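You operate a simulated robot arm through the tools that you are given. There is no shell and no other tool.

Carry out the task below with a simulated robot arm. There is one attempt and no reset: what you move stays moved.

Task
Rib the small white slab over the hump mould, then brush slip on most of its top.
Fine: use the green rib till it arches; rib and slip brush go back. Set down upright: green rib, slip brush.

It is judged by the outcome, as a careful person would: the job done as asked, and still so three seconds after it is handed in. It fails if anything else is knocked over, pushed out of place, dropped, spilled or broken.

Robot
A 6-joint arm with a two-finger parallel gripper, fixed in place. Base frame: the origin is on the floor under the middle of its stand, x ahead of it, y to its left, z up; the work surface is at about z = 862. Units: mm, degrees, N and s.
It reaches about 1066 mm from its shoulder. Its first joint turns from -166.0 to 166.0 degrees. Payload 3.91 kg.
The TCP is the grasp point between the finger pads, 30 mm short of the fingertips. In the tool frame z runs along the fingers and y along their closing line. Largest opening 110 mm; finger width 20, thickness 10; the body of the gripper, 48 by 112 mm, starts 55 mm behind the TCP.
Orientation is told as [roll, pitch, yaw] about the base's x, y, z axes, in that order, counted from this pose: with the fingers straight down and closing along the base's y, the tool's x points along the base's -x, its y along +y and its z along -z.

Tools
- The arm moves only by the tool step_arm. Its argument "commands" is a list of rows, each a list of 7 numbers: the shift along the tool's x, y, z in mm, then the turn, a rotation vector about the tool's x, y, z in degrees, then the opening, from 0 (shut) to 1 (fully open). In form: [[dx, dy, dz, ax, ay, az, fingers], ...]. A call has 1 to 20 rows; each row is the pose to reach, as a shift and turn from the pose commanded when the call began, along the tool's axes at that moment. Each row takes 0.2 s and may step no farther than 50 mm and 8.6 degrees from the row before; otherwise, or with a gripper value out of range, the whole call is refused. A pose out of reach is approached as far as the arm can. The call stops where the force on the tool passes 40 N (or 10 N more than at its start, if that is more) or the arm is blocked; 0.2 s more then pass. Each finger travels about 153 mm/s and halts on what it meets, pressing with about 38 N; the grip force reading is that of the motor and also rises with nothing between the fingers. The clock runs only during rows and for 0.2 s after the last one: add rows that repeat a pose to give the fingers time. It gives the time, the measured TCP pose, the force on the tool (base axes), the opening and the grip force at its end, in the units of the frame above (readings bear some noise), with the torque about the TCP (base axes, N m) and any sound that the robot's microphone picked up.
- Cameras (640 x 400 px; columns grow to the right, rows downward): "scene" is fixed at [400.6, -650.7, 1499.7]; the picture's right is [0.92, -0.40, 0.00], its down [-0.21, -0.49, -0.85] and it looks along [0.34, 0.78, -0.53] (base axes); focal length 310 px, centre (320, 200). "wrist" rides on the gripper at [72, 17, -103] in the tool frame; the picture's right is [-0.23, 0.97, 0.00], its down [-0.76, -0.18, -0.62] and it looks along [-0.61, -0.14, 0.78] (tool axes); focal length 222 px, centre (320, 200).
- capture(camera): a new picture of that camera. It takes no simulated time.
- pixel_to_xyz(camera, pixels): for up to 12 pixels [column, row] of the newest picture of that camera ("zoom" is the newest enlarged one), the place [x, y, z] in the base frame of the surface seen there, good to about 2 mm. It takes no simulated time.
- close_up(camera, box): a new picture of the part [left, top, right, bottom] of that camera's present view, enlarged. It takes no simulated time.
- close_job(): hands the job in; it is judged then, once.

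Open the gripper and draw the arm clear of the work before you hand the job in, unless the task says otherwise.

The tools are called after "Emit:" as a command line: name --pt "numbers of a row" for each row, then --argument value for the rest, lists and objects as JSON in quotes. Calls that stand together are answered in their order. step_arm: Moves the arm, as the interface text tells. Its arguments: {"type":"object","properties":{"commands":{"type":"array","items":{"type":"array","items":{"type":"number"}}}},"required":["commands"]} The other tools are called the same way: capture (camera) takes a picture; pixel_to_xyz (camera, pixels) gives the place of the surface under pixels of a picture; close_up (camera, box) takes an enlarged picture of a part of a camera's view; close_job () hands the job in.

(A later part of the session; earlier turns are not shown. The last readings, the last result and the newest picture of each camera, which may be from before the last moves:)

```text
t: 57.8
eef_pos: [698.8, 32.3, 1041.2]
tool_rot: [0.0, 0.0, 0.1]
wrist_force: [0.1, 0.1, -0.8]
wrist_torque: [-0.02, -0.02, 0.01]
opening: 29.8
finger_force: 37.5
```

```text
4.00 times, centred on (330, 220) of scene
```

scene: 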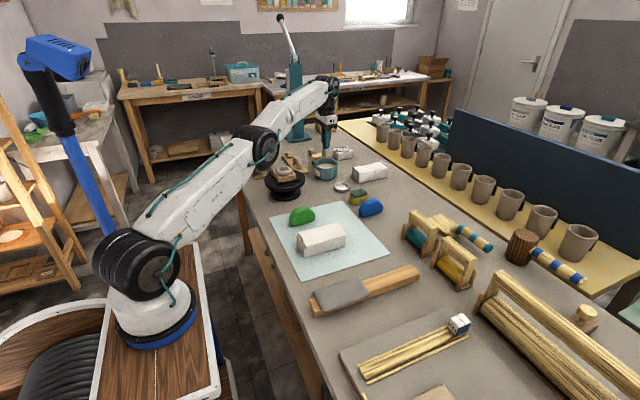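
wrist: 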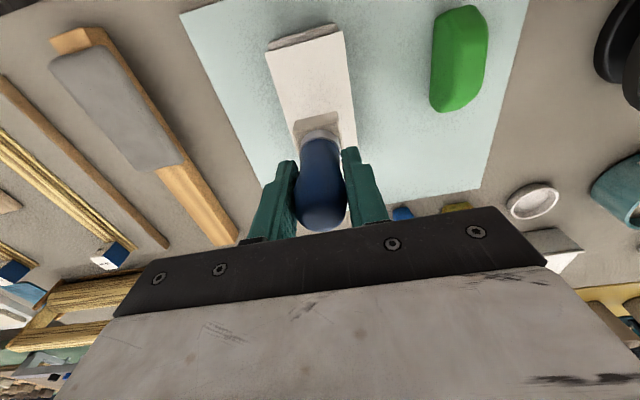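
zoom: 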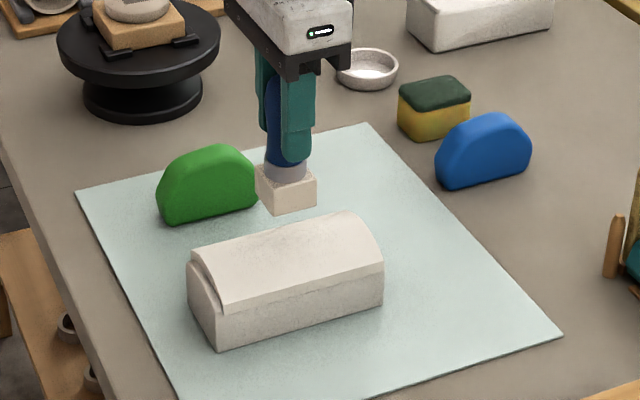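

The brush is over the slab. I measure the loaded end's bottom relative to the slab's crest.

Emit:
pixel_to_xyz --camera "zoom" --pixels '[[273, 212], [265, 195], [295, 195], [315, 195], [258, 170], [275, 185], [315, 175], [285, 240], [230, 270], [340, 255], [290, 265], [280, 285]]'

```text
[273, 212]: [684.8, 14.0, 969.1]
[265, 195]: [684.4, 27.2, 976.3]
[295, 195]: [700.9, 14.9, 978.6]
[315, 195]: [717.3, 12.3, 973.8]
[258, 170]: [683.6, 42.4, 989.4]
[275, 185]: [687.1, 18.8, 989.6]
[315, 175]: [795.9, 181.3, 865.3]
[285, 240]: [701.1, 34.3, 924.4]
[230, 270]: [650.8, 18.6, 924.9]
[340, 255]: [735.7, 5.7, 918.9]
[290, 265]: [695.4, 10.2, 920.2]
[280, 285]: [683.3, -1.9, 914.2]
```

The loaded end is 34×34 mm, its bottom about 74 mm below the TCP, aligned with the crest. I go to the near end of the slab (x≈657) and come down to about 4 mm above the crest.

Emit:
step_arm --pt "20 0 5 0 0 0 0.15" --pt "42 0 10 0 0 0 0.15" --pt "42 0 22 0 0 0 0.15" --pt "42 0 32 0 0 0 0.15" --pt "42 0 38 0 0 0 0.15" --pt "42 0 38 0 0 0 0.15"

Emit:
close_up --camera "scene" --box '[285, 200, 365, 265]'

```text
t: 59.2
eef_pos: [657.9, 30.9, 1003.3]
tool_rot: [0.0, 0.1, 0.0]
wrist_force: [0.2, 0.3, -0.9]
wrist_torque: [0.0, 0.01, 0.02]
opening: 29.8
finger_force: 38.2
```

```text
6.15 times, centred on (325, 232) of scene
```

zoom: 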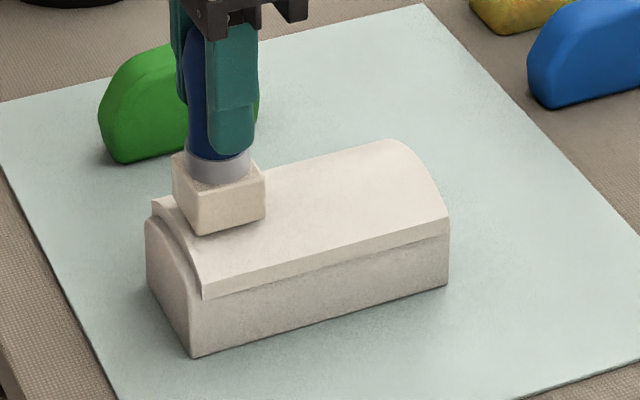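

About 5 mm to go. I lower in small steps toward a light touch.

Emit:
step_arm --pt "0 0 1.5 0 0 0 0.15" --pt "0 0 3 0 0 0 0.15" --pt "0 0 4 0 0 0 0.15" --pt "0 0 4 0 0 0 0.15"

Emit:
close_up --camera "scene" --box '[285, 200, 365, 265]'

```text
t: 60.2
eef_pos: [657.4, 31.9, 1000.0]
tool_rot: [-0.3, -0.2, 0.0]
wrist_force: [-0.8, 0.0, 19.4]
wrist_torque: [0.01, 0.07, 0.01]
opening: 29.7
finger_force: 37.6
```

```text
6.15 times, centred on (325, 232) of scene
```

zoom: 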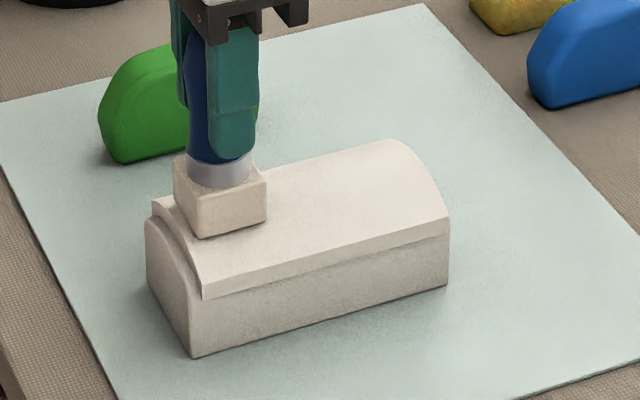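

Touched already, 19 N, which is more than a brush needs. I ease up 1.3 mm.

Emit:
step_arm --pt "0 0 -0.7 0 0 0 0.15" --pt "0 0 -1.3 0 0 0 0.15" --pt "0 0 -1.3 0 0 0 0.15"

```text
t: 61.0
eef_pos: [657.3, 32.2, 1002.0]
tool_rot: [-0.1, -0.1, 0.0]
wrist_force: [3.8, 1.3, 9.3]
wrist_torque: [0.05, -0.37, 0.02]
opening: 29.6
finger_force: 38.1
```

Still 9 N; I ease another 0.6 mm and then make the first short stroke along +x, to see whether slip goes on and nothing drags.

Emit:
step_arm --pt "0 0 -0.6 0 0 0 0.15" --pt "-5 0 -0.6 0 0 0 0.15" --pt "-10 0 -0.6 0 0 0 0.15" --pt "-16 0 -0.6 0 0 0 0.15" --pt "-22 0 -0.6 0 0 0 0.15" --pt "-22 0 -0.6 0 0 0 0.15"

Emit:
close_up --camera "scene" --box '[285, 200, 365, 265]'

Emit:
capture --camera "wrist"

```text
t: 62.4
eef_pos: [679.6, 30.0, 1001.5]
tool_rot: [-0.1, -0.1, 0.0]
wrist_force: [-0.2, -1.0, -0.5]
wrist_torque: [-0.02, 0.03, -0.02]
opening: 29.4
finger_force: 38.2
```

```text
6.15 times, centred on (325, 232) of scene
```

zoom: 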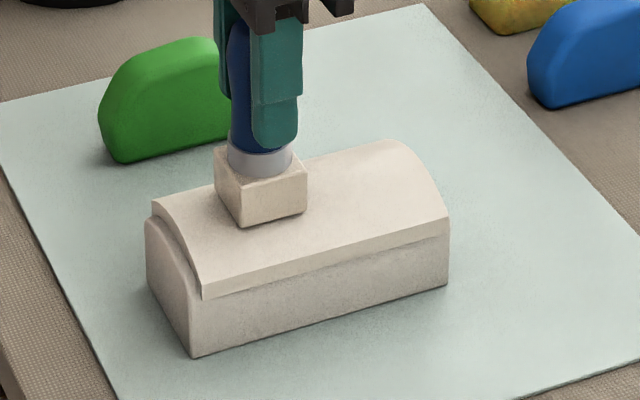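

```text
taken
```

wrist: 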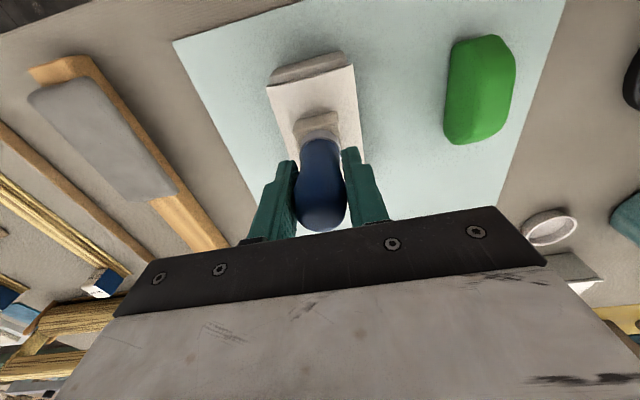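

No load and no visible slip yet. I lower 0.7 mm to a light touch and stroke 22 mm further, then look for a mark.

Emit:
step_arm --pt "0 0 0.4 0 0 0 0.15" --pt "0 0 0.8 0 0 0 0.15" --pt "-6 0 0.8 0 0 0 0.15" --pt "-12 0 0.8 0 0 0 0.15" --pt "-18 0 0.8 0 0 0 0.15" --pt "-24 0 0.8 0 0 0 0.15"

Emit:
close_up --camera "scene" --box '[285, 200, 365, 265]'

Emit:
close_up --camera "wrist" --box '[240, 40, 400, 140]'

```text
t: 63.8
eef_pos: [704.1, 30.1, 1000.8]
tool_rot: [-0.1, -0.1, 0.0]
wrist_force: [-1.2, 0.0, 2.4]
wrist_torque: [0.02, 0.11, -0.02]
opening: 29.8
finger_force: 38.1
```

```text
6.15 times, centred on (325, 232) of scene
```

zoom: 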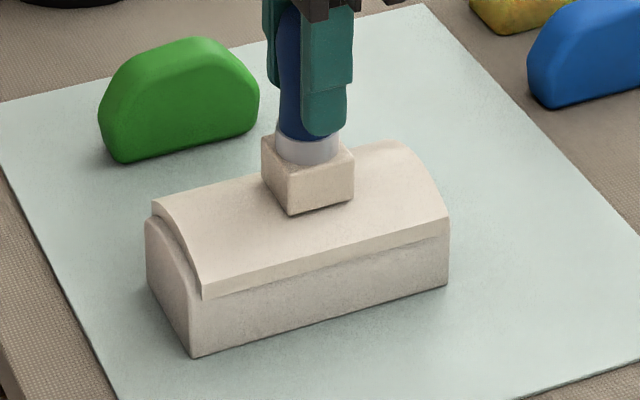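

```text
4.00 times, centred on (320, 90) of wrist
```

zoom: 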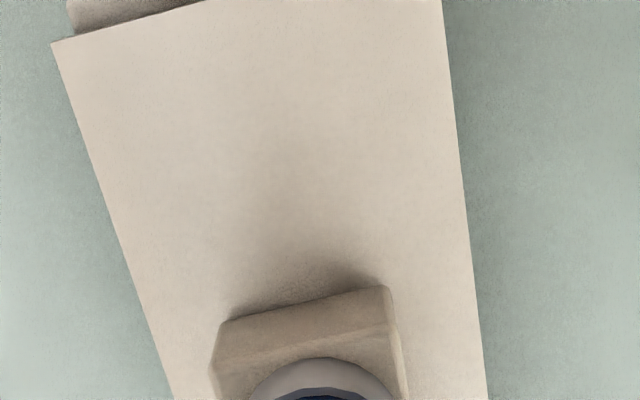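

There's a light load of 2.4 N, the slab has not shifted, and its top looks a little more beige than before. I carry the stroke on to the far end (x≈747) at the same height.

Emit:
step_arm --pt "-7 0 0.2 0 0 0 0.15" --pt "-14 0 0.2 0 0 0 0.15" --pt "-21 0 0.2 0 0 0 0.15" --pt "-28 0 0.2 0 0 0 0.15" --pt "-35 0 0.2 0 0 0 0.15" --pt "-42 0 0.2 0 0 0 0.15" --pt "-42 0 0.2 0 0 0 0.15"

Emit:
close_up --camera "scene" --box '[285, 200, 365, 265]'

Emit:
close_up --camera "wrist" --box '[240, 30, 400, 140]'

```text
t: 65.4
eef_pos: [746.3, 31.3, 999.8]
tool_rot: [-0.1, -0.1, 0.0]
wrist_force: [-4.5, 0.5, 13.6]
wrist_torque: [0.02, 0.34, 0.02]
opening: 29.7
finger_force: 38.0
```

```text
6.15 times, centred on (325, 232) of scene
```

zoom: 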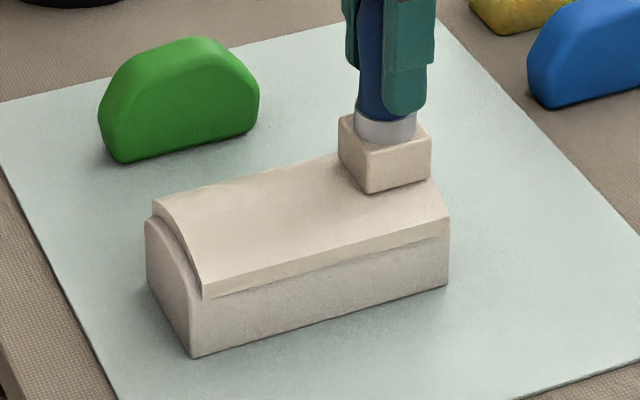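

```text
3.64 times, centred on (320, 85) of wrist
```

zoom: 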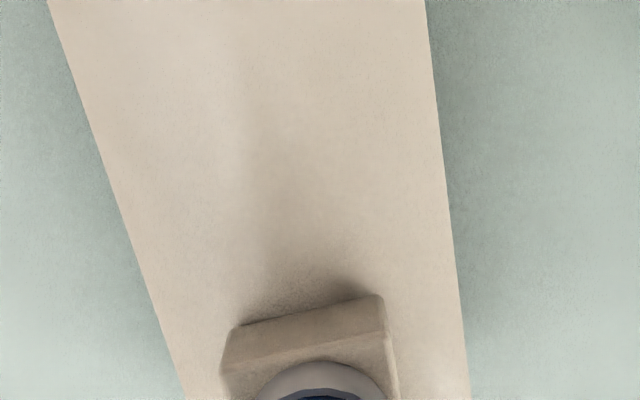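

The slab top is now distinctly more beige along its length, and nothing has moved; load is 13.6 N at this end, so I'll go lighter. I lift off, tilt 20° toward the back side (+y), and come down just above the slab's back flank.

Emit:
step_arm --pt "0 0 -4 0 0 0 0.15" --pt "0 0 -8.3 0 0 0 0.15" --pt "0 13.2 -7.7 5 0 0 0.15" --pt "0 26.2 -6.0 10 0 0 0.15" --pt "0 39.1 -3.2 15 0 0 0.15" --pt "0 51.6 0.8 20 0 0 0.15" --pt "0 50.3 4.4 20 0 0 0.15" --pt "0 49.6 6.4 20 0 0 0.15" --pt "0 49.6 6.4 20 0 0 0.15"

Emit:
close_up --camera "scene" --box '[285, 200, 365, 265]'

Emit:
capture --camera "wrist"

```text
t: 67.4
eef_pos: [747.5, 80.3, 994.6]
tool_rot: [-20.1, -0.1, 0.0]
wrist_force: [0.3, 0.1, -1.5]
wrist_torque: [0.02, 0.0, 0.0]
opening: 29.6
finger_force: 38.2
```

```text
6.15 times, centred on (325, 232) of scene
```

zoom: 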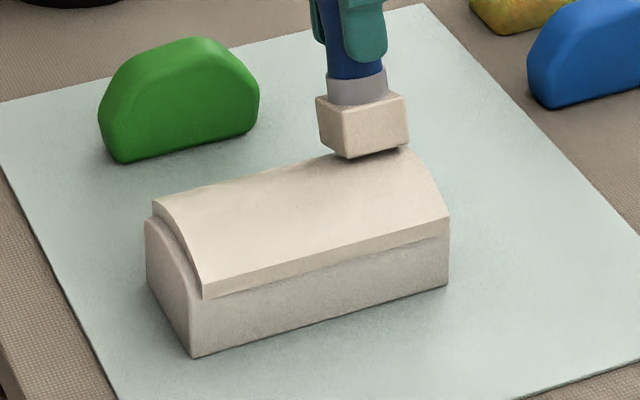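

```text
taken
```

wrist: 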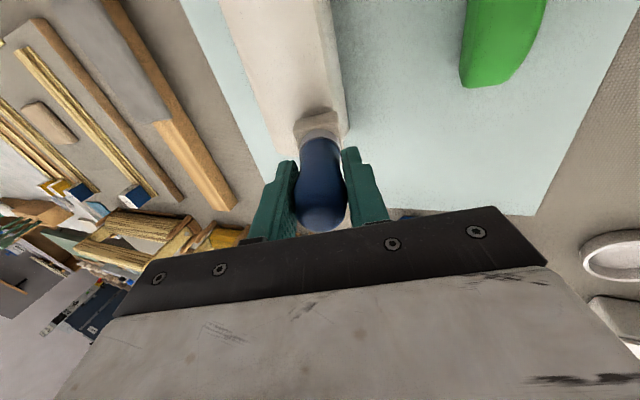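

The brush is tilted over the back flank, not touching yet. I approach along its own axis by 2 mm in small steps.

Emit:
step_arm --pt "0 0 0.7 0 0 0 0.15" --pt "0 0 1.3 0 0 0 0.15" --pt "0 0 1.8 0 0 0 0.15" --pt "0 0 1.8 0 0 0 0.15"

```text
t: 68.4
eef_pos: [746.9, 82.0, 993.4]
tool_rot: [-20.1, -0.2, 0.1]
wrist_force: [2.1, 7.7, 21.3]
wrist_torque: [-0.08, -0.08, 0.02]
opening: 29.7
finger_force: 37.9
```

Contact at 22 N. I ease 1.2 mm and stroke back along −x over the whole flank to x≈657.

Emit:
step_arm --pt "0 0 -1.2 0 0 0 0.15" --pt "6 0 -1.2 0 0 0 0.15" --pt "13 0 -1.2 0 0 0 0.15" --pt "20 0 -1.2 0 0 0 0.15" --pt "27 0 -1.2 0 0 0 0.15" --pt "34 0 -1.2 0 0 0 0.15" --pt "41 0 -1.2 0 0 0 0.15" --pt "45 0 -1.2 0 0 0 0.15"

Emit:
close_up --camera "scene" --box '[285, 200, 365, 265]'

Emit:
close_up --camera "wrist" --box '[240, 30, 400, 140]'

```text
t: 70.2
eef_pos: [700.6, 80.9, 993.0]
tool_rot: [-20.1, 0.0, 0.0]
wrist_force: [0.6, 1.2, 3.3]
wrist_torque: [-0.05, -0.1, 0.01]
opening: 29.9
finger_force: 37.9
```

```text
6.15 times, centred on (325, 232) of scene
```

zoom: 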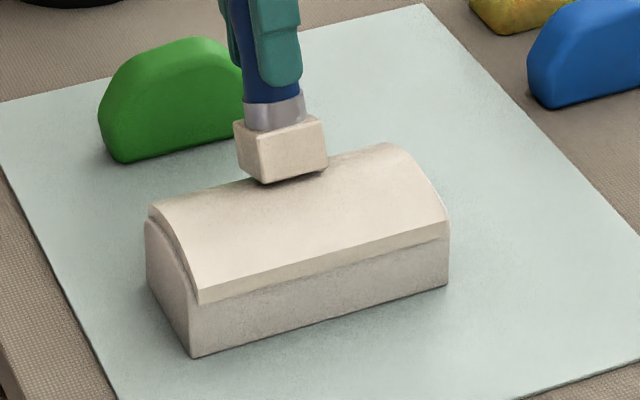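

```text
3.64 times, centred on (320, 85) of wrist
```

zoom: 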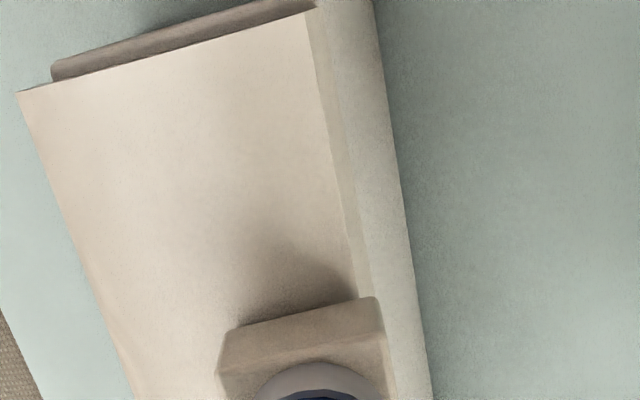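

The slab's near front corner moved a little (zoom (205,298)→(198,304)), so this stroke has dragged it slightly. I lift the brush off along its axis and measure the slab's place.

Emit:
step_arm --pt "0 0 -3 0 0 0 0.15" --pt "0 0 -10 0 0 0 0.15" --pt "0 0 -25 0 0 0 0.15" --pt "0 0 -40 0 0 0 0.15" --pt "0 0 -40 0 0 0 0.15"

Emit:
close_up --camera "scene" --box '[285, 205, 365, 265]'

Emit:
pixel_to_xyz --camera "zoom" --pixels '[[195, 282], [325, 250], [455, 212], [185, 285], [200, 265], [450, 195], [300, 200], [280, 160], [143, 195], [400, 125], [230, 300], [400, 255]]'

Emit:
capture --camera "wrist"

```text
t: 71.4
eef_pos: [701.9, 93.2, 1031.6]
tool_rot: [-20.2, 0.1, 0.0]
wrist_force: [0.0, -0.8, 0.3]
wrist_torque: [0.02, 0.01, -0.03]
opening: 29.7
finger_force: 38.3
```

```text
6.67 times, centred on (325, 235) of scene
```

zoom: 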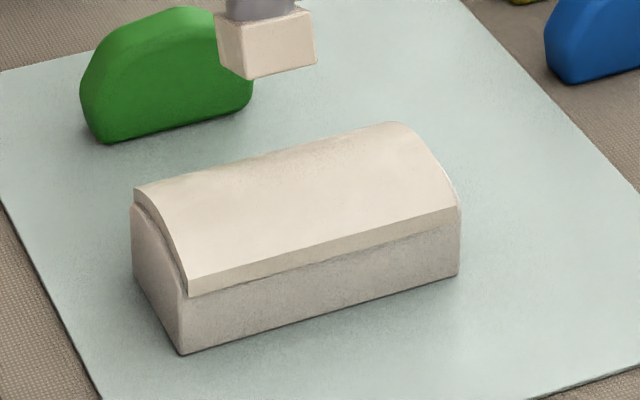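

```text
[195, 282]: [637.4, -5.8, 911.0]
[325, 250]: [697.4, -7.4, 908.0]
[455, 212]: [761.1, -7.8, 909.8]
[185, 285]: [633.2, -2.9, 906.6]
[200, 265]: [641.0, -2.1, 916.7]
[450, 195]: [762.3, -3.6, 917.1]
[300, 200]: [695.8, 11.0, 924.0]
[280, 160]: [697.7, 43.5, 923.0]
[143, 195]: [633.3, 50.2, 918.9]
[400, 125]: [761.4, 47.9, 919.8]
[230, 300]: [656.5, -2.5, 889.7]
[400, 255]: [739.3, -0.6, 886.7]
```

```text
taken
```

wrist: 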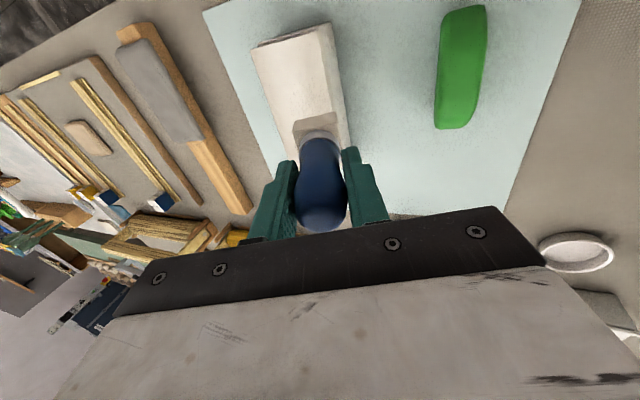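

The slab moved about 4 mm along −x and 2 mm toward the front; it's still fully on the mould. I look very closely at its surface to judge slip coverage.

Emit:
close_up --camera "scene" --box '[300, 218, 348, 250]'

Emit:
close_up --camera "wrist" --box '[240, 10, 380, 140]'

```text
12.50 times, centred on (324, 234) of scene
```

zoom: 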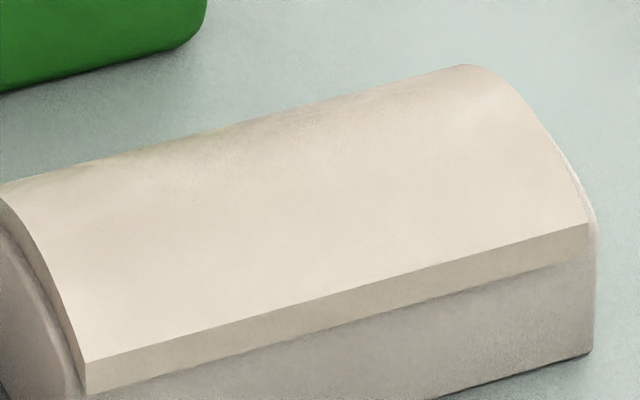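

```text
3.08 times, centred on (310, 75) of wrist
```

zoom: 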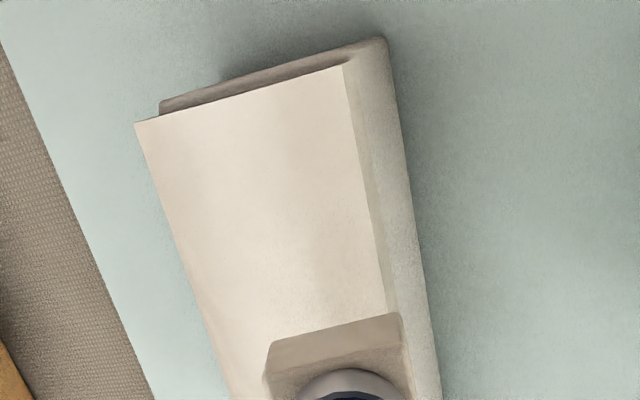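

The whole top has turned to the slip's beige, and the brush still carries its load. To even things out I go to the near end of the back flank and stroke in +x this time with a lighter touch, which should also bring the slab back.

Emit:
step_arm --pt "20 0 0 0 0 0 0.15" --pt "44 0 0 0 0 0 0.15" --pt "44 0 18 0 0 0 0.15" --pt "44 0 32 0 0 0 0.15" --pt "44 0 38 0 0 0 0.15" --pt "44 0 39.4 0 0 0 0.15" --pt "44 0 39.4 0 0 0 0.15"

```text
t: 73.0
eef_pos: [657.9, 81.2, 993.6]
tool_rot: [-20.0, -0.1, 0.0]
wrist_force: [-0.4, -0.3, -0.5]
wrist_torque: [0.01, -0.04, 0.02]
opening: 29.3
finger_force: 38.2
```

No touch yet; I lower by 0.8 mm more and read.

Emit:
step_arm --pt "0 0 0.4 0 0 0 0.15" --pt "0 0 0.8 0 0 0 0.15" --pt "0 0 0.8 0 0 0 0.15"

```text
t: 73.8
eef_pos: [657.7, 80.8, 994.0]
tool_rot: [-20.1, -0.2, 0.0]
wrist_force: [0.0, -0.3, -0.8]
wrist_torque: [0.0, -0.01, 0.0]
opening: 29.6
finger_force: 37.8
```

Emit:
step_arm --pt "0 0 0.5 0 0 0 0.15" --pt "0 0 1.0 0 0 0 0.15" --pt "0 0 1.0 0 0 0 0.15"

```text
t: 74.6
eef_pos: [655.6, 81.1, 993.4]
tool_rot: [-20.0, -0.1, 0.0]
wrist_force: [0.5, 3.9, 11.6]
wrist_torque: [-0.17, -0.01, -0.01]
opening: 29.5
finger_force: 37.7
```

Contact at 12 N. I ease 0.6 mm and stroke toward +x along the flank to x≈745.

Emit:
step_arm --pt "0 0 -0.6 0 0 0 0.15" --pt "-7 0 -0.6 0 0 0 0.15" --pt "-14 0 -0.6 0 0 0 0.15" --pt "-21 0 -0.6 0 0 0 0.15" --pt "-28 0 -0.6 0 0 0 0.15" --pt "-35 0 -0.6 0 0 0 0.15" --pt "-42 0 -0.6 0 0 0 0.15" --pt "-49 0 -0.6 0 0 0 0.15" --pt "-56 0 -0.6 0 0 0 0.15" --pt "-63 0 -0.6 0 0 0 0.15" --pt "-70 0 -0.6 0 0 0 0.15" --pt "-77 0 -0.6 0 0 0 0.15" --pt "-84 0 -0.6 0 0 0 0.15"

Emit:
close_up --camera "scene" --box '[285, 205, 365, 265]'

```text
t: 77.4
eef_pos: [741.6, 79.6, 992.8]
tool_rot: [-20.0, 0.0, 0.0]
wrist_force: [-0.2, -0.4, -0.8]
wrist_torque: [0.02, -0.01, 0.01]
opening: 29.4
finger_force: 38.1
```

```text
6.67 times, centred on (325, 235) of scene
```

zoom: 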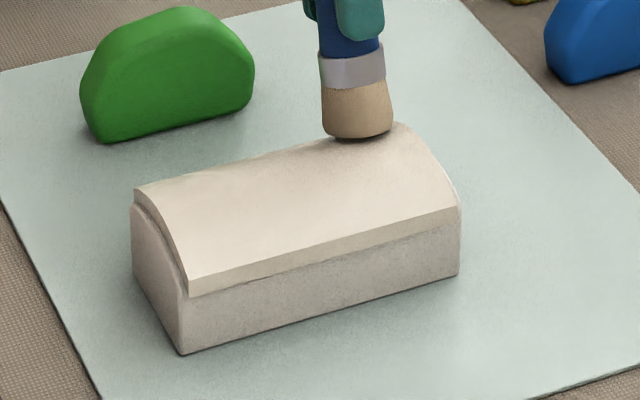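

The slip block on the bristles is gone: this load is used up, and the slab did not move further. I lift off and set the brush upright again to fetch a second load for the front flank.

Emit:
step_arm --pt "0 0 -8 0 0 0 0.15" --pt "0 0 -25 0 0 0 0.15" --pt "0 0 -45 0 0 0 0.15" --pt "0 0 -55 -7 0 0 0.15" --pt "0 0 -55 -14 0 0 0.15" --pt "0 0 -55 -20 0 0 0.15" --pt "0 0 -55 -20 0 0 0.15"

Emit:
close_up --camera "scene" --box '[285, 195, 365, 265]'

Emit:
capture --camera "wrist"

```text
t: 79.0
eef_pos: [741.1, 98.2, 1044.4]
tool_rot: [0.0, -0.1, 0.1]
wrist_force: [-0.2, -0.2, -1.3]
wrist_torque: [0.02, 0.03, -0.02]
opening: 29.3
finger_force: 37.9
```

```text
5.71 times, centred on (325, 230) of scene
```

zoom: 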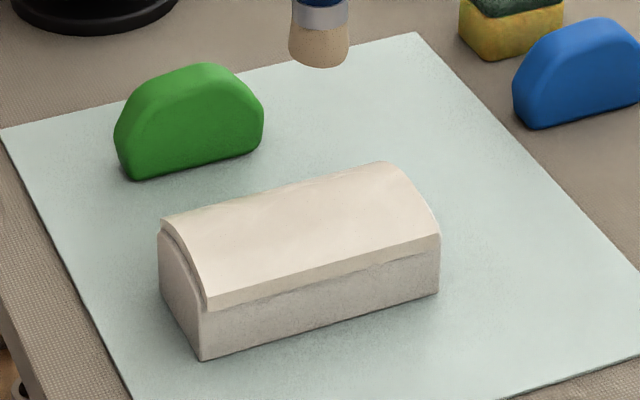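

```text
taken
```

wrist: 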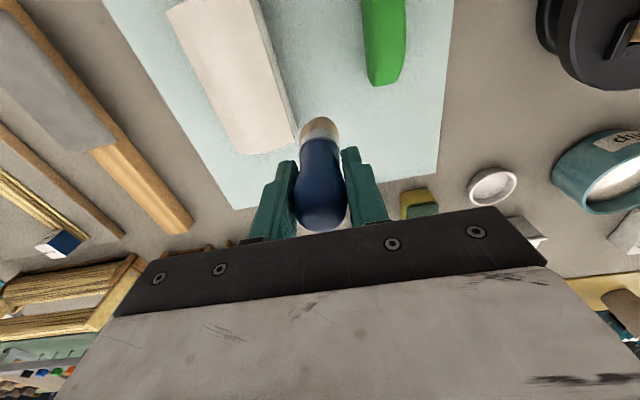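

Brush upright, load gone, slab well tinted. I go back over the pot by the same clear route and stop above it.

Emit:
step_arm --pt "-20 12 0 0 0 0 0.15" --pt "-55 33 0 0 0 0 0.15" --pt "-95 57 0 0 0 0 0.15" --pt "-132 80 0 0 0 0 0.15" --pt "-160 105 0 0 0 0 0.15" --pt "-167.5 140 0 0 0 0 0.15" --pt "-167.5 180 0 0 0 0 0.15" --pt "-167.5 220 0 0 0 0 0.15" --pt "-167.5 260 0 0 0 0 0.15" --pt "-167.5 300 0 0 0 0 0.15" --pt "-167.5 335 0 0 0 0 0.15" --pt "-167.5 355 0 0 0 0 0.15" --pt "-167.5 361.5 0 0 0 0 0.15" --pt "-167.5 361.5 0 0 0 0 0.15"

Emit:
capture --camera "wrist"

```text
t: 82.0
eef_pos: [908.1, 459.9, 1043.3]
tool_rot: [-0.1, 0.0, 0.1]
wrist_force: [-0.3, 0.7, -0.4]
wrist_torque: [0.02, 0.01, -0.01]
opening: 29.6
finger_force: 38.0
```

```text
taken
```

wrist: 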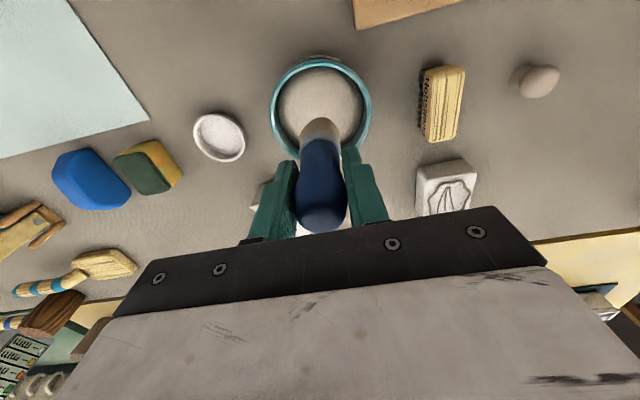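

The brush is centred over the pot ((320,105) in the wrist picture, same as last time). I dip it to the same depth and raise it again.

Emit:
step_arm --pt "0 0 14 0 0 0 0.15" --pt "0 0 30 0 0 0 0.15" --pt "0 0 46 0 0 0 0.15" --pt "0 0 60 0 0 0 0.15" --pt "0 0 69 0 0 0 0.15" --pt "0 0 74 0 0 0 0.15" --pt "0 0 74 0 0 0 0.15" --pt "0 0 74 0 0 0 0.15" --pt "0 0 68 0 0 0 0.15" --pt "0 0 60 0 0 0 0.15" --pt "0 0 48 0 0 0 0.15" --pt "0 0 34 0 0 0 0.15" --pt "0 0 20 0 0 0 0.15" --pt "0 0 5 0 0 0 0.15" --pt "0 0 2 0 0 0 0.15" --pt "0 0 2 0 0 0 0.15" --pt "0 0 2 0 0 0 0.15"

Emit:
capture --camera "wrist"

Emit:
close_up --camera "scene" --box '[290, 110, 370, 190]'

```text
t: 85.6
eef_pos: [909.0, 460.0, 1041.7]
tool_rot: [-0.1, 0.0, 0.0]
wrist_force: [0.3, -0.4, -1.1]
wrist_torque: [-0.03, 0.02, -0.01]
opening: 29.5
finger_force: 38.3
```

```text
taken
```

wrist: 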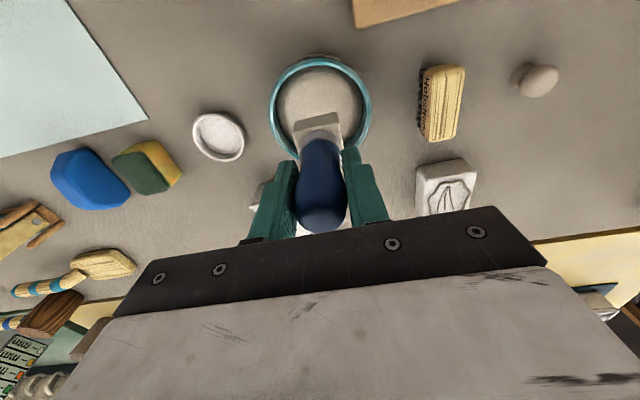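

```text
5.00 times, centred on (330, 150) of scene
```

zoom: 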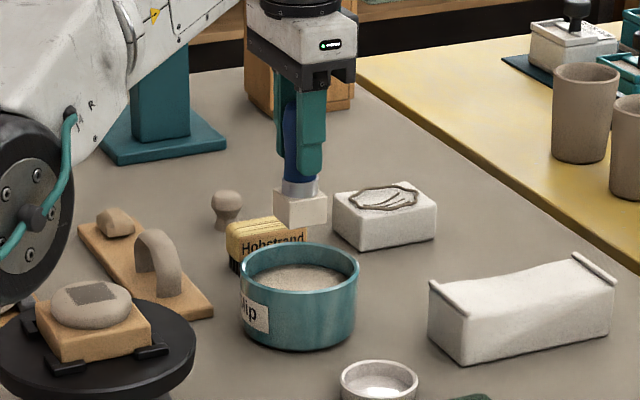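

Loaded again. I carry it back the same way and on to above the slab's near front side at about (657, −20).

Emit:
step_arm --pt "0 -15 0 0 0 0 0.15" --pt "0 -45 0 0 0 0 0.15" --pt "0 -85 0 0 0 0 0.15" --pt "0 -125 0 0 0 0 0.15" --pt "0 -165 0 0 0 0 0.15" --pt "0 -205 0 0 0 0 0.15" --pt "8 -243 0 0 0 0 0.15" --pt "35 -272 0 0 0 0 0.15" --pt "65 -300 0 0 0 0 0.15" --pt "95 -328 0 0 0 0 0.15" --pt "125 -355 0 0 0 0 0.15" --pt "155 -382 -4 0 0 0 0.15" --pt "183 -410 -7 0 0 0 0.15" --pt "210 -440 -7 0 0 0 0.15" --pt "235 -465 -7 0 0 0 0.15" --pt "252 -480 -7 0 0 0 0.15" --pt "252 -480 -7 0 0 0 0.15"

Emit:
capture --camera "wrist"

Emit:
close_up --camera "scene" --box '[270, 180, 370, 265]'

```text
t: 89.2
eef_pos: [659.6, -17.9, 1051.3]
tool_rot: [0.0, -0.2, 0.0]
wrist_force: [0.4, 0.0, -1.2]
wrist_torque: [-0.02, -0.04, 0.0]
opening: 29.3
finger_force: 37.4
```

```text
taken
```

wrist: 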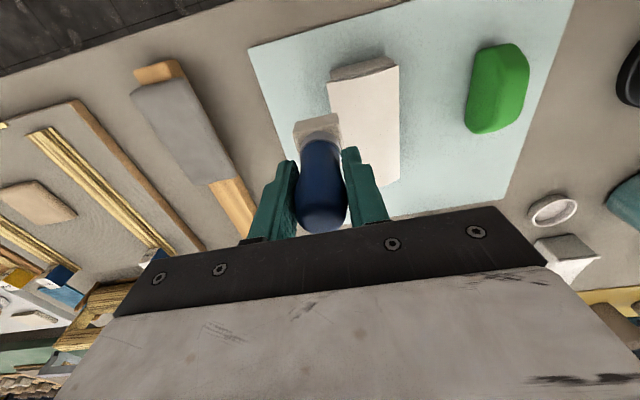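

```text
4.71 times, centred on (320, 222) of scene
```

zoom: 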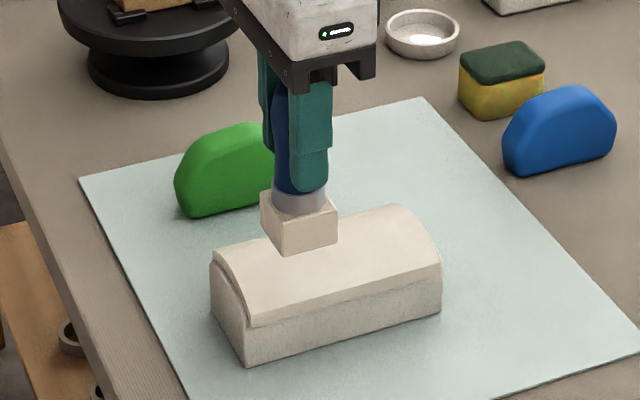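

The brush is over the near front side. I tilt it 20° the other way and come down to a few mm above the front flank.

Emit:
step_arm --pt "0 0 0 -7 0 0 0.15" --pt "0 0 8 -14 0 0 0.15" --pt "0 0 20 -20 0 0 0.15" --pt "0 0 35 -20 0 0 0.15" --pt "0 0 48 -20 0 0 0.15" --pt "0 0 54 -20 0 0 0.15" --pt "0 0 54 -20 0 0 0.15"

Emit:
close_up --camera "scene" --box '[285, 200, 365, 265]'

Emit:
capture --camera "wrist"

```text
t: 90.8
eef_pos: [658.3, -19.9, 996.2]
tool_rot: [20.0, 0.1, 0.0]
wrist_force: [0.1, -0.3, -1.3]
wrist_torque: [0.0, -0.01, 0.04]
opening: 29.3
finger_force: 38.2
```

```text
6.15 times, centred on (325, 232) of scene
```

zoom: 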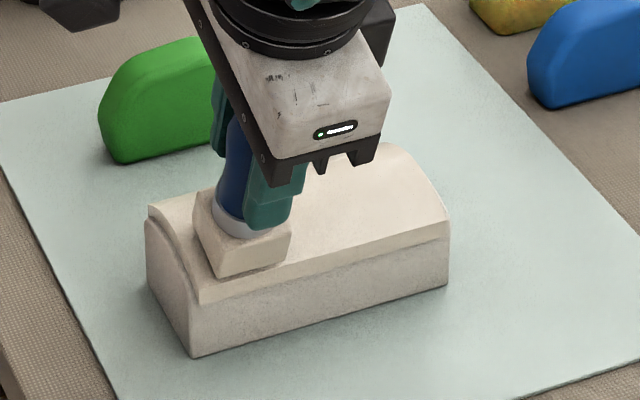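

```text
taken
```

wrist: 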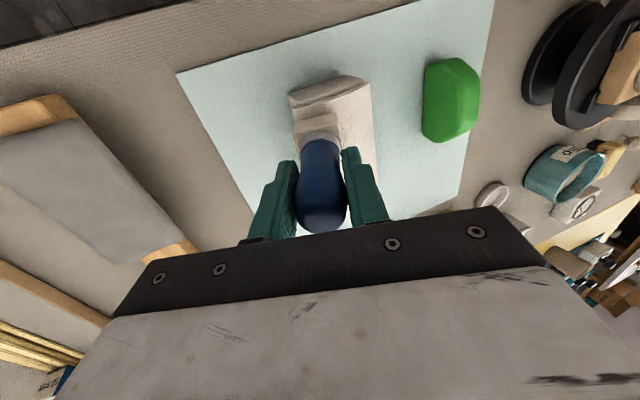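

Tilted over the front flank and clear. I approach along the brush's axis in steps: 2 mm, then smaller, reading the force.

Emit:
step_arm --pt "0 0 1 0 0 0 0.15" --pt "0 0 2 0 0 0 0.15" --pt "0 0 2.6 0 0 0 0.15" --pt "0 0 2.6 0 0 0 0.15"

```text
t: 91.8
eef_pos: [656.7, -18.3, 994.7]
tool_rot: [19.8, -0.2, 0.0]
wrist_force: [-0.2, -7.3, 20.0]
wrist_torque: [0.14, -0.1, -0.04]
opening: 29.5
finger_force: 37.6
```

Contact at 21 N. I ease 1.4 mm and stroke +x along the front flank to x≈746.

Emit:
step_arm --pt "0 0 -1.4 0 0 0 0.15" --pt "-7 0 -1.4 0 0 0 0.15" --pt "-14 0 -1.4 0 0 0 0.15" --pt "-21 0 -1.4 0 0 0 0.15" --pt "-28 0 -1.4 0 0 0 0.15" --pt "-35 0 -1.4 0 0 0 0.15" --pt "-42 0 -1.4 0 0 0 0.15" --pt "-49 0 -1.4 0 0 0 0.15" --pt "-56 0 -1.4 0 0 0 0.15" --pt "-63 0 -1.4 0 0 0 0.15" --pt "-70 0 -1.4 0 0 0 0.15" --pt "-77 0 -1.4 0 0 0 0.15" --pt "-84 0 -1.4 0 0 0 0.15"

Emit:
close_up --camera "scene" --box '[285, 200, 365, 265]'

Emit:
close_up --camera "wrist" --box '[240, 10, 400, 140]'

```text
t: 94.6
eef_pos: [740.5, -19.4, 994.0]
tool_rot: [19.9, 0.0, 0.0]
wrist_force: [-0.8, -0.5, -0.5]
wrist_torque: [-0.03, 0.0, 0.0]
opening: 29.4
finger_force: 37.8
```

```text
6.15 times, centred on (325, 232) of scene
```

zoom: 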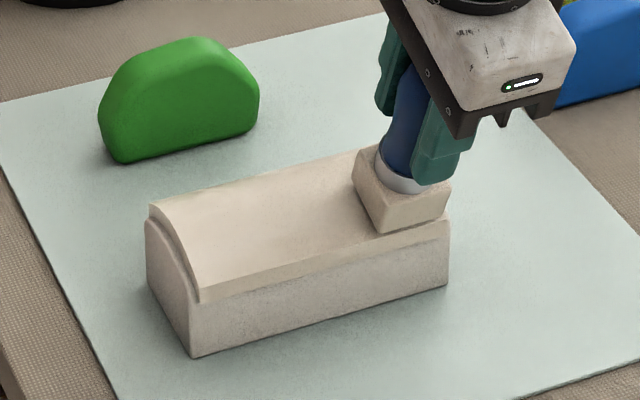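

```text
3.08 times, centred on (320, 75) of wrist
```

zoom: 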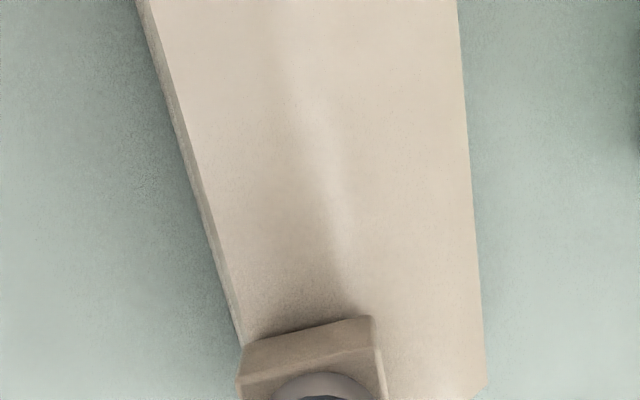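

The tint deepens and the brush still has slip; contact was lost at the end of the stroke. I lower 0.8 mm for a light touch at this end.

Emit:
step_arm --pt "0 0 0.4 0 0 0 0.15" --pt "0 0 0.8 0 0 0 0.15" --pt "0 0 0.8 0 0 0 0.15"

```text
t: 95.4
eef_pos: [741.4, -19.0, 994.6]
tool_rot: [19.9, -0.1, 0.0]
wrist_force: [-1.3, -2.6, 8.1]
wrist_torque: [0.09, -0.01, 0.0]
opening: 29.5
finger_force: 37.5
```

8 N of touch here. I ease 0.3 mm and brush back along −x to the near end.

Emit:
step_arm --pt "0 0 -0.3 0 0 0 0.15" --pt "7 0 -0.3 0 0 0 0.15" --pt "14 0 -0.3 0 0 0 0.15" --pt "21 0 -0.3 0 0 0 0.15" --pt "28 0 -0.3 0 0 0 0.15" --pt "35 0 -0.3 0 0 0 0.15" --pt "42 0 -0.3 0 0 0 0.15" --pt "49 0 -0.3 0 0 0 0.15" --pt "56 0 -0.3 0 0 0 0.15" --pt "63 0 -0.3 0 0 0 0.15" --pt "70 0 -0.3 0 0 0 0.15" --pt "77 0 -0.3 0 0 0 0.15" --pt "84 0 -0.3 0 0 0 0.15"

Emit:
close_up --camera "scene" --box '[285, 200, 365, 265]'

```text
t: 98.2
eef_pos: [657.3, -17.8, 994.2]
tool_rot: [19.9, -0.1, 0.0]
wrist_force: [0.2, -0.5, 1.0]
wrist_torque: [0.01, -0.05, 0.0]
opening: 29.6
finger_force: 38.0
```

```text
6.15 times, centred on (325, 232) of scene
```

zoom: 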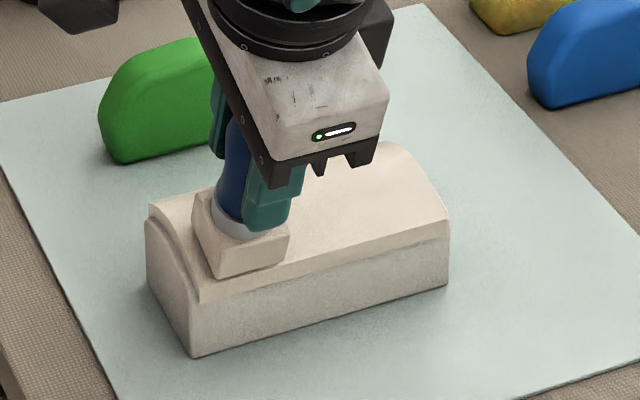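

The slab has not moved on this pass. With what is left on the brush, I go over the crest again: lift, turn upright along the arch, and stop a few mm above the crest at x≈657.

Emit:
step_arm --pt "0 0 -4 0 0 0 0.15" --pt "0 0 -7.5 0 0 0 0.15" --pt "0 13.2 -6.9 5 0 0 0.15" --pt "0 26.2 -5.2 10 0 0 0.15" --pt "0 39.1 -2.4 15 0 0 0.15" --pt "0 51.3 2.5 20 0 0 0.15" --pt "0 50.3 5.4 20 0 0 0.15" --pt "0 50.3 5.4 20 0 0 0.15"

Emit:
close_up --camera "scene" --box '[285, 200, 365, 265]'

```text
t: 100.0
eef_pos: [656.6, 30.5, 1006.7]
tool_rot: [-0.1, 0.0, -0.1]
wrist_force: [0.3, 0.1, -0.8]
wrist_torque: [0.03, 0.02, 0.0]
opening: 29.5
finger_force: 37.7
```

```text
6.15 times, centred on (325, 232) of scene
```

zoom: 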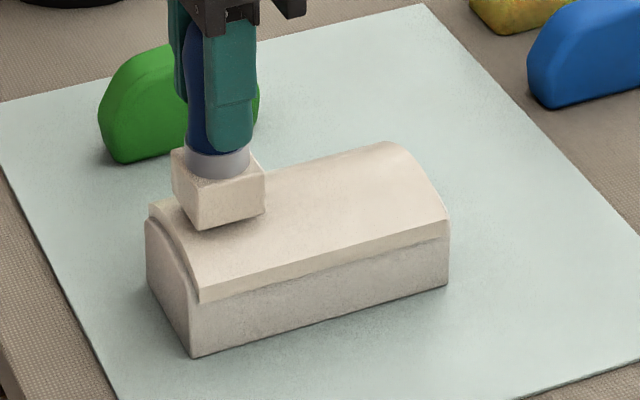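

About 5 mm above the crest. I lower 4 mm, then in half-millimetre steps.

Emit:
step_arm --pt "0 0 2 0 0 0 0.15" --pt "0 0 3.5 0 0 0 0.15" --pt "0 0 4.2 0 0 0 0.15" --pt "0 0 4.2 0 0 0 0.15"

```text
t: 101.0
eef_pos: [657.0, 31.1, 1001.7]
tool_rot: [-0.1, 0.0, 0.0]
wrist_force: [0.4, 0.6, -0.8]
wrist_torque: [0.01, 0.0, 0.01]
opening: 29.7
finger_force: 38.0
```

Still free (−0.8 N). Another 1 mm.

Emit:
step_arm --pt "0 0 0.5 0 0 0 0.15" --pt "0 0 1.0 0 0 0 0.15" --pt "0 0 1.0 0 0 0 0.15"

```text
t: 101.8
eef_pos: [657.8, 30.2, 1001.4]
tool_rot: [-0.1, 0.0, 0.1]
wrist_force: [0.0, 0.4, -1.0]
wrist_torque: [0.01, -0.02, 0.04]
opening: 29.3
finger_force: 38.2
```

Still free; 0.8 mm more in two steps.

Emit:
step_arm --pt "0 0 0.4 0 0 0 0.15" --pt "0 0 0.8 0 0 0 0.15" --pt "0 0 0.8 0 0 0 0.15"

```text
t: 102.6
eef_pos: [658.0, 31.2, 1000.7]
tool_rot: [-0.1, 0.1, 0.0]
wrist_force: [-0.2, 0.1, -0.9]
wrist_torque: [-0.02, 0.0, 0.0]
opening: 29.5
finger_force: 37.9
```

Emit:
step_arm --pt "0 0 0.5 0 0 0 0.15" --pt "0 0 1.0 0 0 0 0.15" --pt "0 0 1.0 0 0 0 0.15"

```text
t: 103.4
eef_pos: [658.0, 30.6, 999.5]
tool_rot: [-0.1, -0.2, 0.1]
wrist_force: [0.8, -1.5, 17.3]
wrist_torque: [-0.04, -0.2, 0.02]
opening: 29.4
finger_force: 37.7
```

Contact at 17 N. I ease 0.9 mm and brush along the crest to x≈746.

Emit:
step_arm --pt "0 0 -0.9 0 0 0 0.15" --pt "-7 0 -0.9 0 0 0 0.15" --pt "-14 0 -0.9 0 0 0 0.15" --pt "-21 0 -0.9 0 0 0 0.15" --pt "-28 0 -0.9 0 0 0 0.15" --pt "-35 0 -0.9 0 0 0 0.15" --pt "-42 0 -0.9 0 0 0 0.15" --pt "-49 0 -0.9 0 0 0 0.15" --pt "-56 0 -0.9 0 0 0 0.15" --pt "-63 0 -0.9 0 0 0 0.15" --pt "-70 0 -0.9 0 0 0 0.15" --pt "-77 0 -0.9 0 0 0 0.15" --pt "-84 0 -0.9 0 0 0 0.15"

Emit:
close_up --camera "scene" --box '[285, 200, 365, 265]'

Emit:
close_up --camera "wrist" --box '[240, 10, 400, 140]'

```text
t: 106.2
eef_pos: [740.2, 29.8, 1000.8]
tool_rot: [-0.1, -0.1, -0.1]
wrist_force: [-0.2, 0.6, -0.9]
wrist_torque: [-0.05, 0.0, -0.02]
opening: 29.5
finger_force: 37.9
```

```text
6.15 times, centred on (325, 232) of scene
```

zoom: 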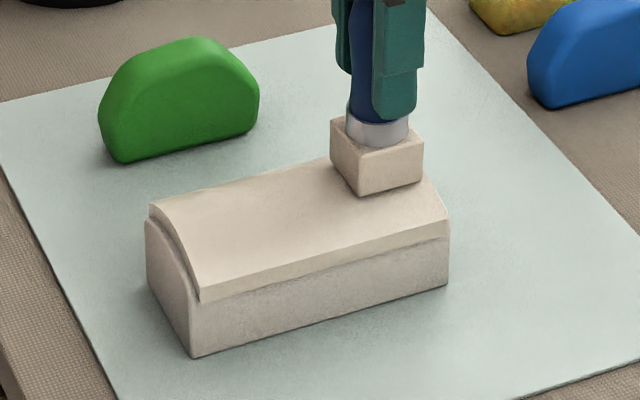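

```text
3.08 times, centred on (320, 75) of wrist
```

zoom: 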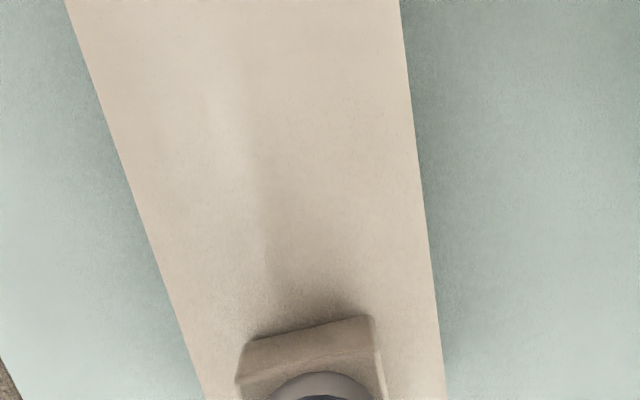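

The top is now close to the slip's own colour; there's still slip on the brush and the slab sits unchanged. I use the rest on the far end: lower to a light touch here at x≈741.

Emit:
step_arm --pt "0 0 0.4 0 0 0 0.15" --pt "0 0 0.8 0 0 0 0.15" --pt "0 0 0.8 0 0 0 0.15"

```text
t: 107.0
eef_pos: [740.8, 29.6, 999.7]
tool_rot: [-0.1, -0.1, 0.1]
wrist_force: [-0.5, 0.0, 6.9]
wrist_torque: [0.0, -0.03, -0.03]
opening: 29.4
finger_force: 37.8
```

7 N here. I brush to the far end (x≈750) and then across from the crest to the back flank, following the arch, which also nudges the slab back toward centre.

Emit:
step_arm --pt "-5 0 -0.2 0 0 0 0.15" --pt "-9 0 -0.2 0 0 0 0.15" --pt "-9 10.0 0.0 4 0 0 0.15" --pt "-9 20.0 0.8 8 0 0 0.15" --pt "-9 29.9 2.3 12 0 0 0.15" --pt "-9 39.7 4.6 16 0 0 0.15" --pt "-9 49.3 7.5 20 0 0 0.15" --pt "-9 49.3 7.5 20 0 0 0.15"

Emit:
close_up --camera "scene" --box '[285, 200, 365, 265]'

```text
t: 108.8
eef_pos: [750.1, 77.9, 993.5]
tool_rot: [-20.1, 0.0, 0.0]
wrist_force: [-0.5, 2.8, 6.9]
wrist_torque: [-0.07, -0.04, -0.02]
opening: 29.3
finger_force: 37.6
```

```text
6.15 times, centred on (325, 232) of scene
```

zoom: 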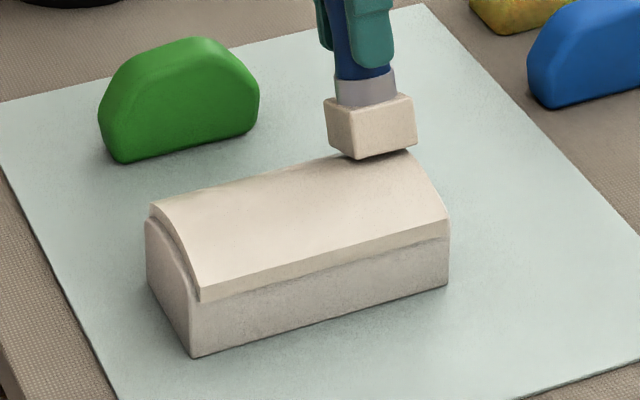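

Good: 7 N on the back flank. I brush along −x to the near end, easing 0.4 mm to keep it light.

Emit:
step_arm --pt "0 0 -0.4 0 0 0 0.15" --pt "7 0 -0.4 0 0 0 0.15" --pt "14 0 -0.4 0 0 0 0.15" --pt "21 0 -0.4 0 0 0 0.15" --pt "28 0 -0.4 0 0 0 0.15" --pt "35 0 -0.4 0 0 0 0.15" --pt "42 0 -0.4 0 0 0 0.15" --pt "49 0 -0.4 0 0 0 0.15" --pt "56 0 -0.4 0 0 0 0.15" --pt "63 0 -0.4 0 0 0 0.15" --pt "70 0 -0.4 0 0 0 0.15" --pt "77 0 -0.4 0 0 0 0.15" --pt "84 0 -0.4 0 0 0 0.15" --pt "91 0 -0.4 0 0 0 0.15" --pt "98 0 -0.4 0 0 0 0.15" --pt "98 0 -0.4 0 0 0 0.15"

Emit:
close_up --camera "scene" --box '[285, 200, 365, 265]'

Emit:
close_up --camera "wrist" --box '[240, 10, 400, 140]'

```text
t: 112.2
eef_pos: [651.6, 80.3, 992.5]
tool_rot: [-20.1, -0.2, 0.0]
wrist_force: [-1.2, 0.1, -1.0]
wrist_torque: [-0.01, -0.02, -0.02]
opening: 29.5
finger_force: 38.4
```

```text
6.15 times, centred on (325, 232) of scene
```

zoom: 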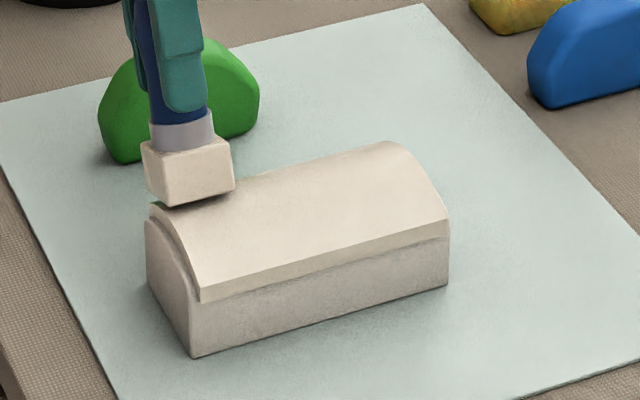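

```text
3.08 times, centred on (320, 75) of wrist
```

zoom: 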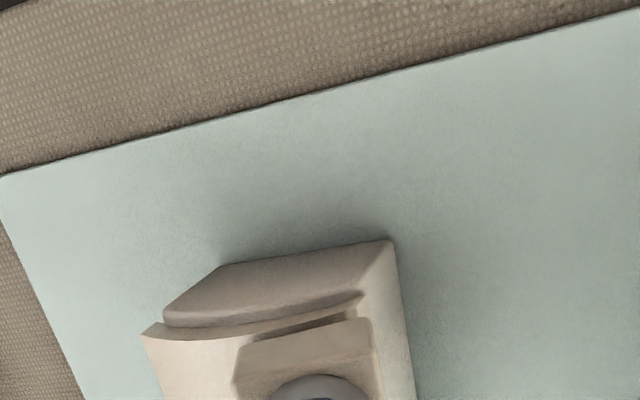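

Contact faded toward this end. I lower 1 mm here to touch the near end of the back flank.

Emit:
step_arm --pt "0 0 0.5 0 0 0 0.15" --pt "0 0 1.0 0 0 0 0.15" --pt "0 0 1.0 0 0 0 0.15"

```text
t: 113.0
eef_pos: [652.7, 80.6, 991.2]
tool_rot: [-20.1, 0.0, -0.1]
wrist_force: [-1.1, 0.0, 7.5]
wrist_torque: [-0.23, -0.09, -0.03]
opening: 29.3
finger_force: 37.6
```

7.5 N of touch at the near end. I brush +x over the near part of the back flank for 40 mm, easing slightly.

Emit:
step_arm --pt "-6 0 0 0 0 0 0.15" --pt "-12 0 -0.1 0 0 0 0.15" --pt "-18 0 -0.2 0 0 0 0.15" --pt "-24 0 -0.3 0 0 0 0.15" --pt "-30 0 -0.3 0 0 0 0.15" --pt "-36 0 -0.4 0 0 0 0.15" --pt "-42 0 -0.4 0 0 0 0.15"

Emit:
close_up --camera "scene" --box '[285, 200, 365, 265]'

```text
t: 114.6
eef_pos: [694.6, 79.1, 992.1]
tool_rot: [-20.1, 0.0, 0.0]
wrist_force: [0.6, 0.2, -2.6]
wrist_torque: [0.01, 0.0, 0.0]
opening: 29.5
finger_force: 38.3
```

```text
6.15 times, centred on (325, 232) of scene
```

zoom: 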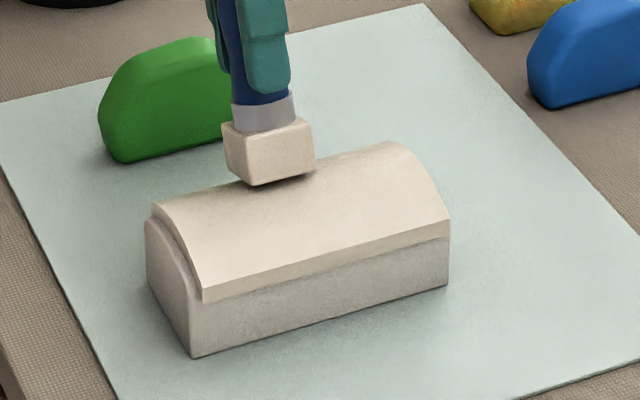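

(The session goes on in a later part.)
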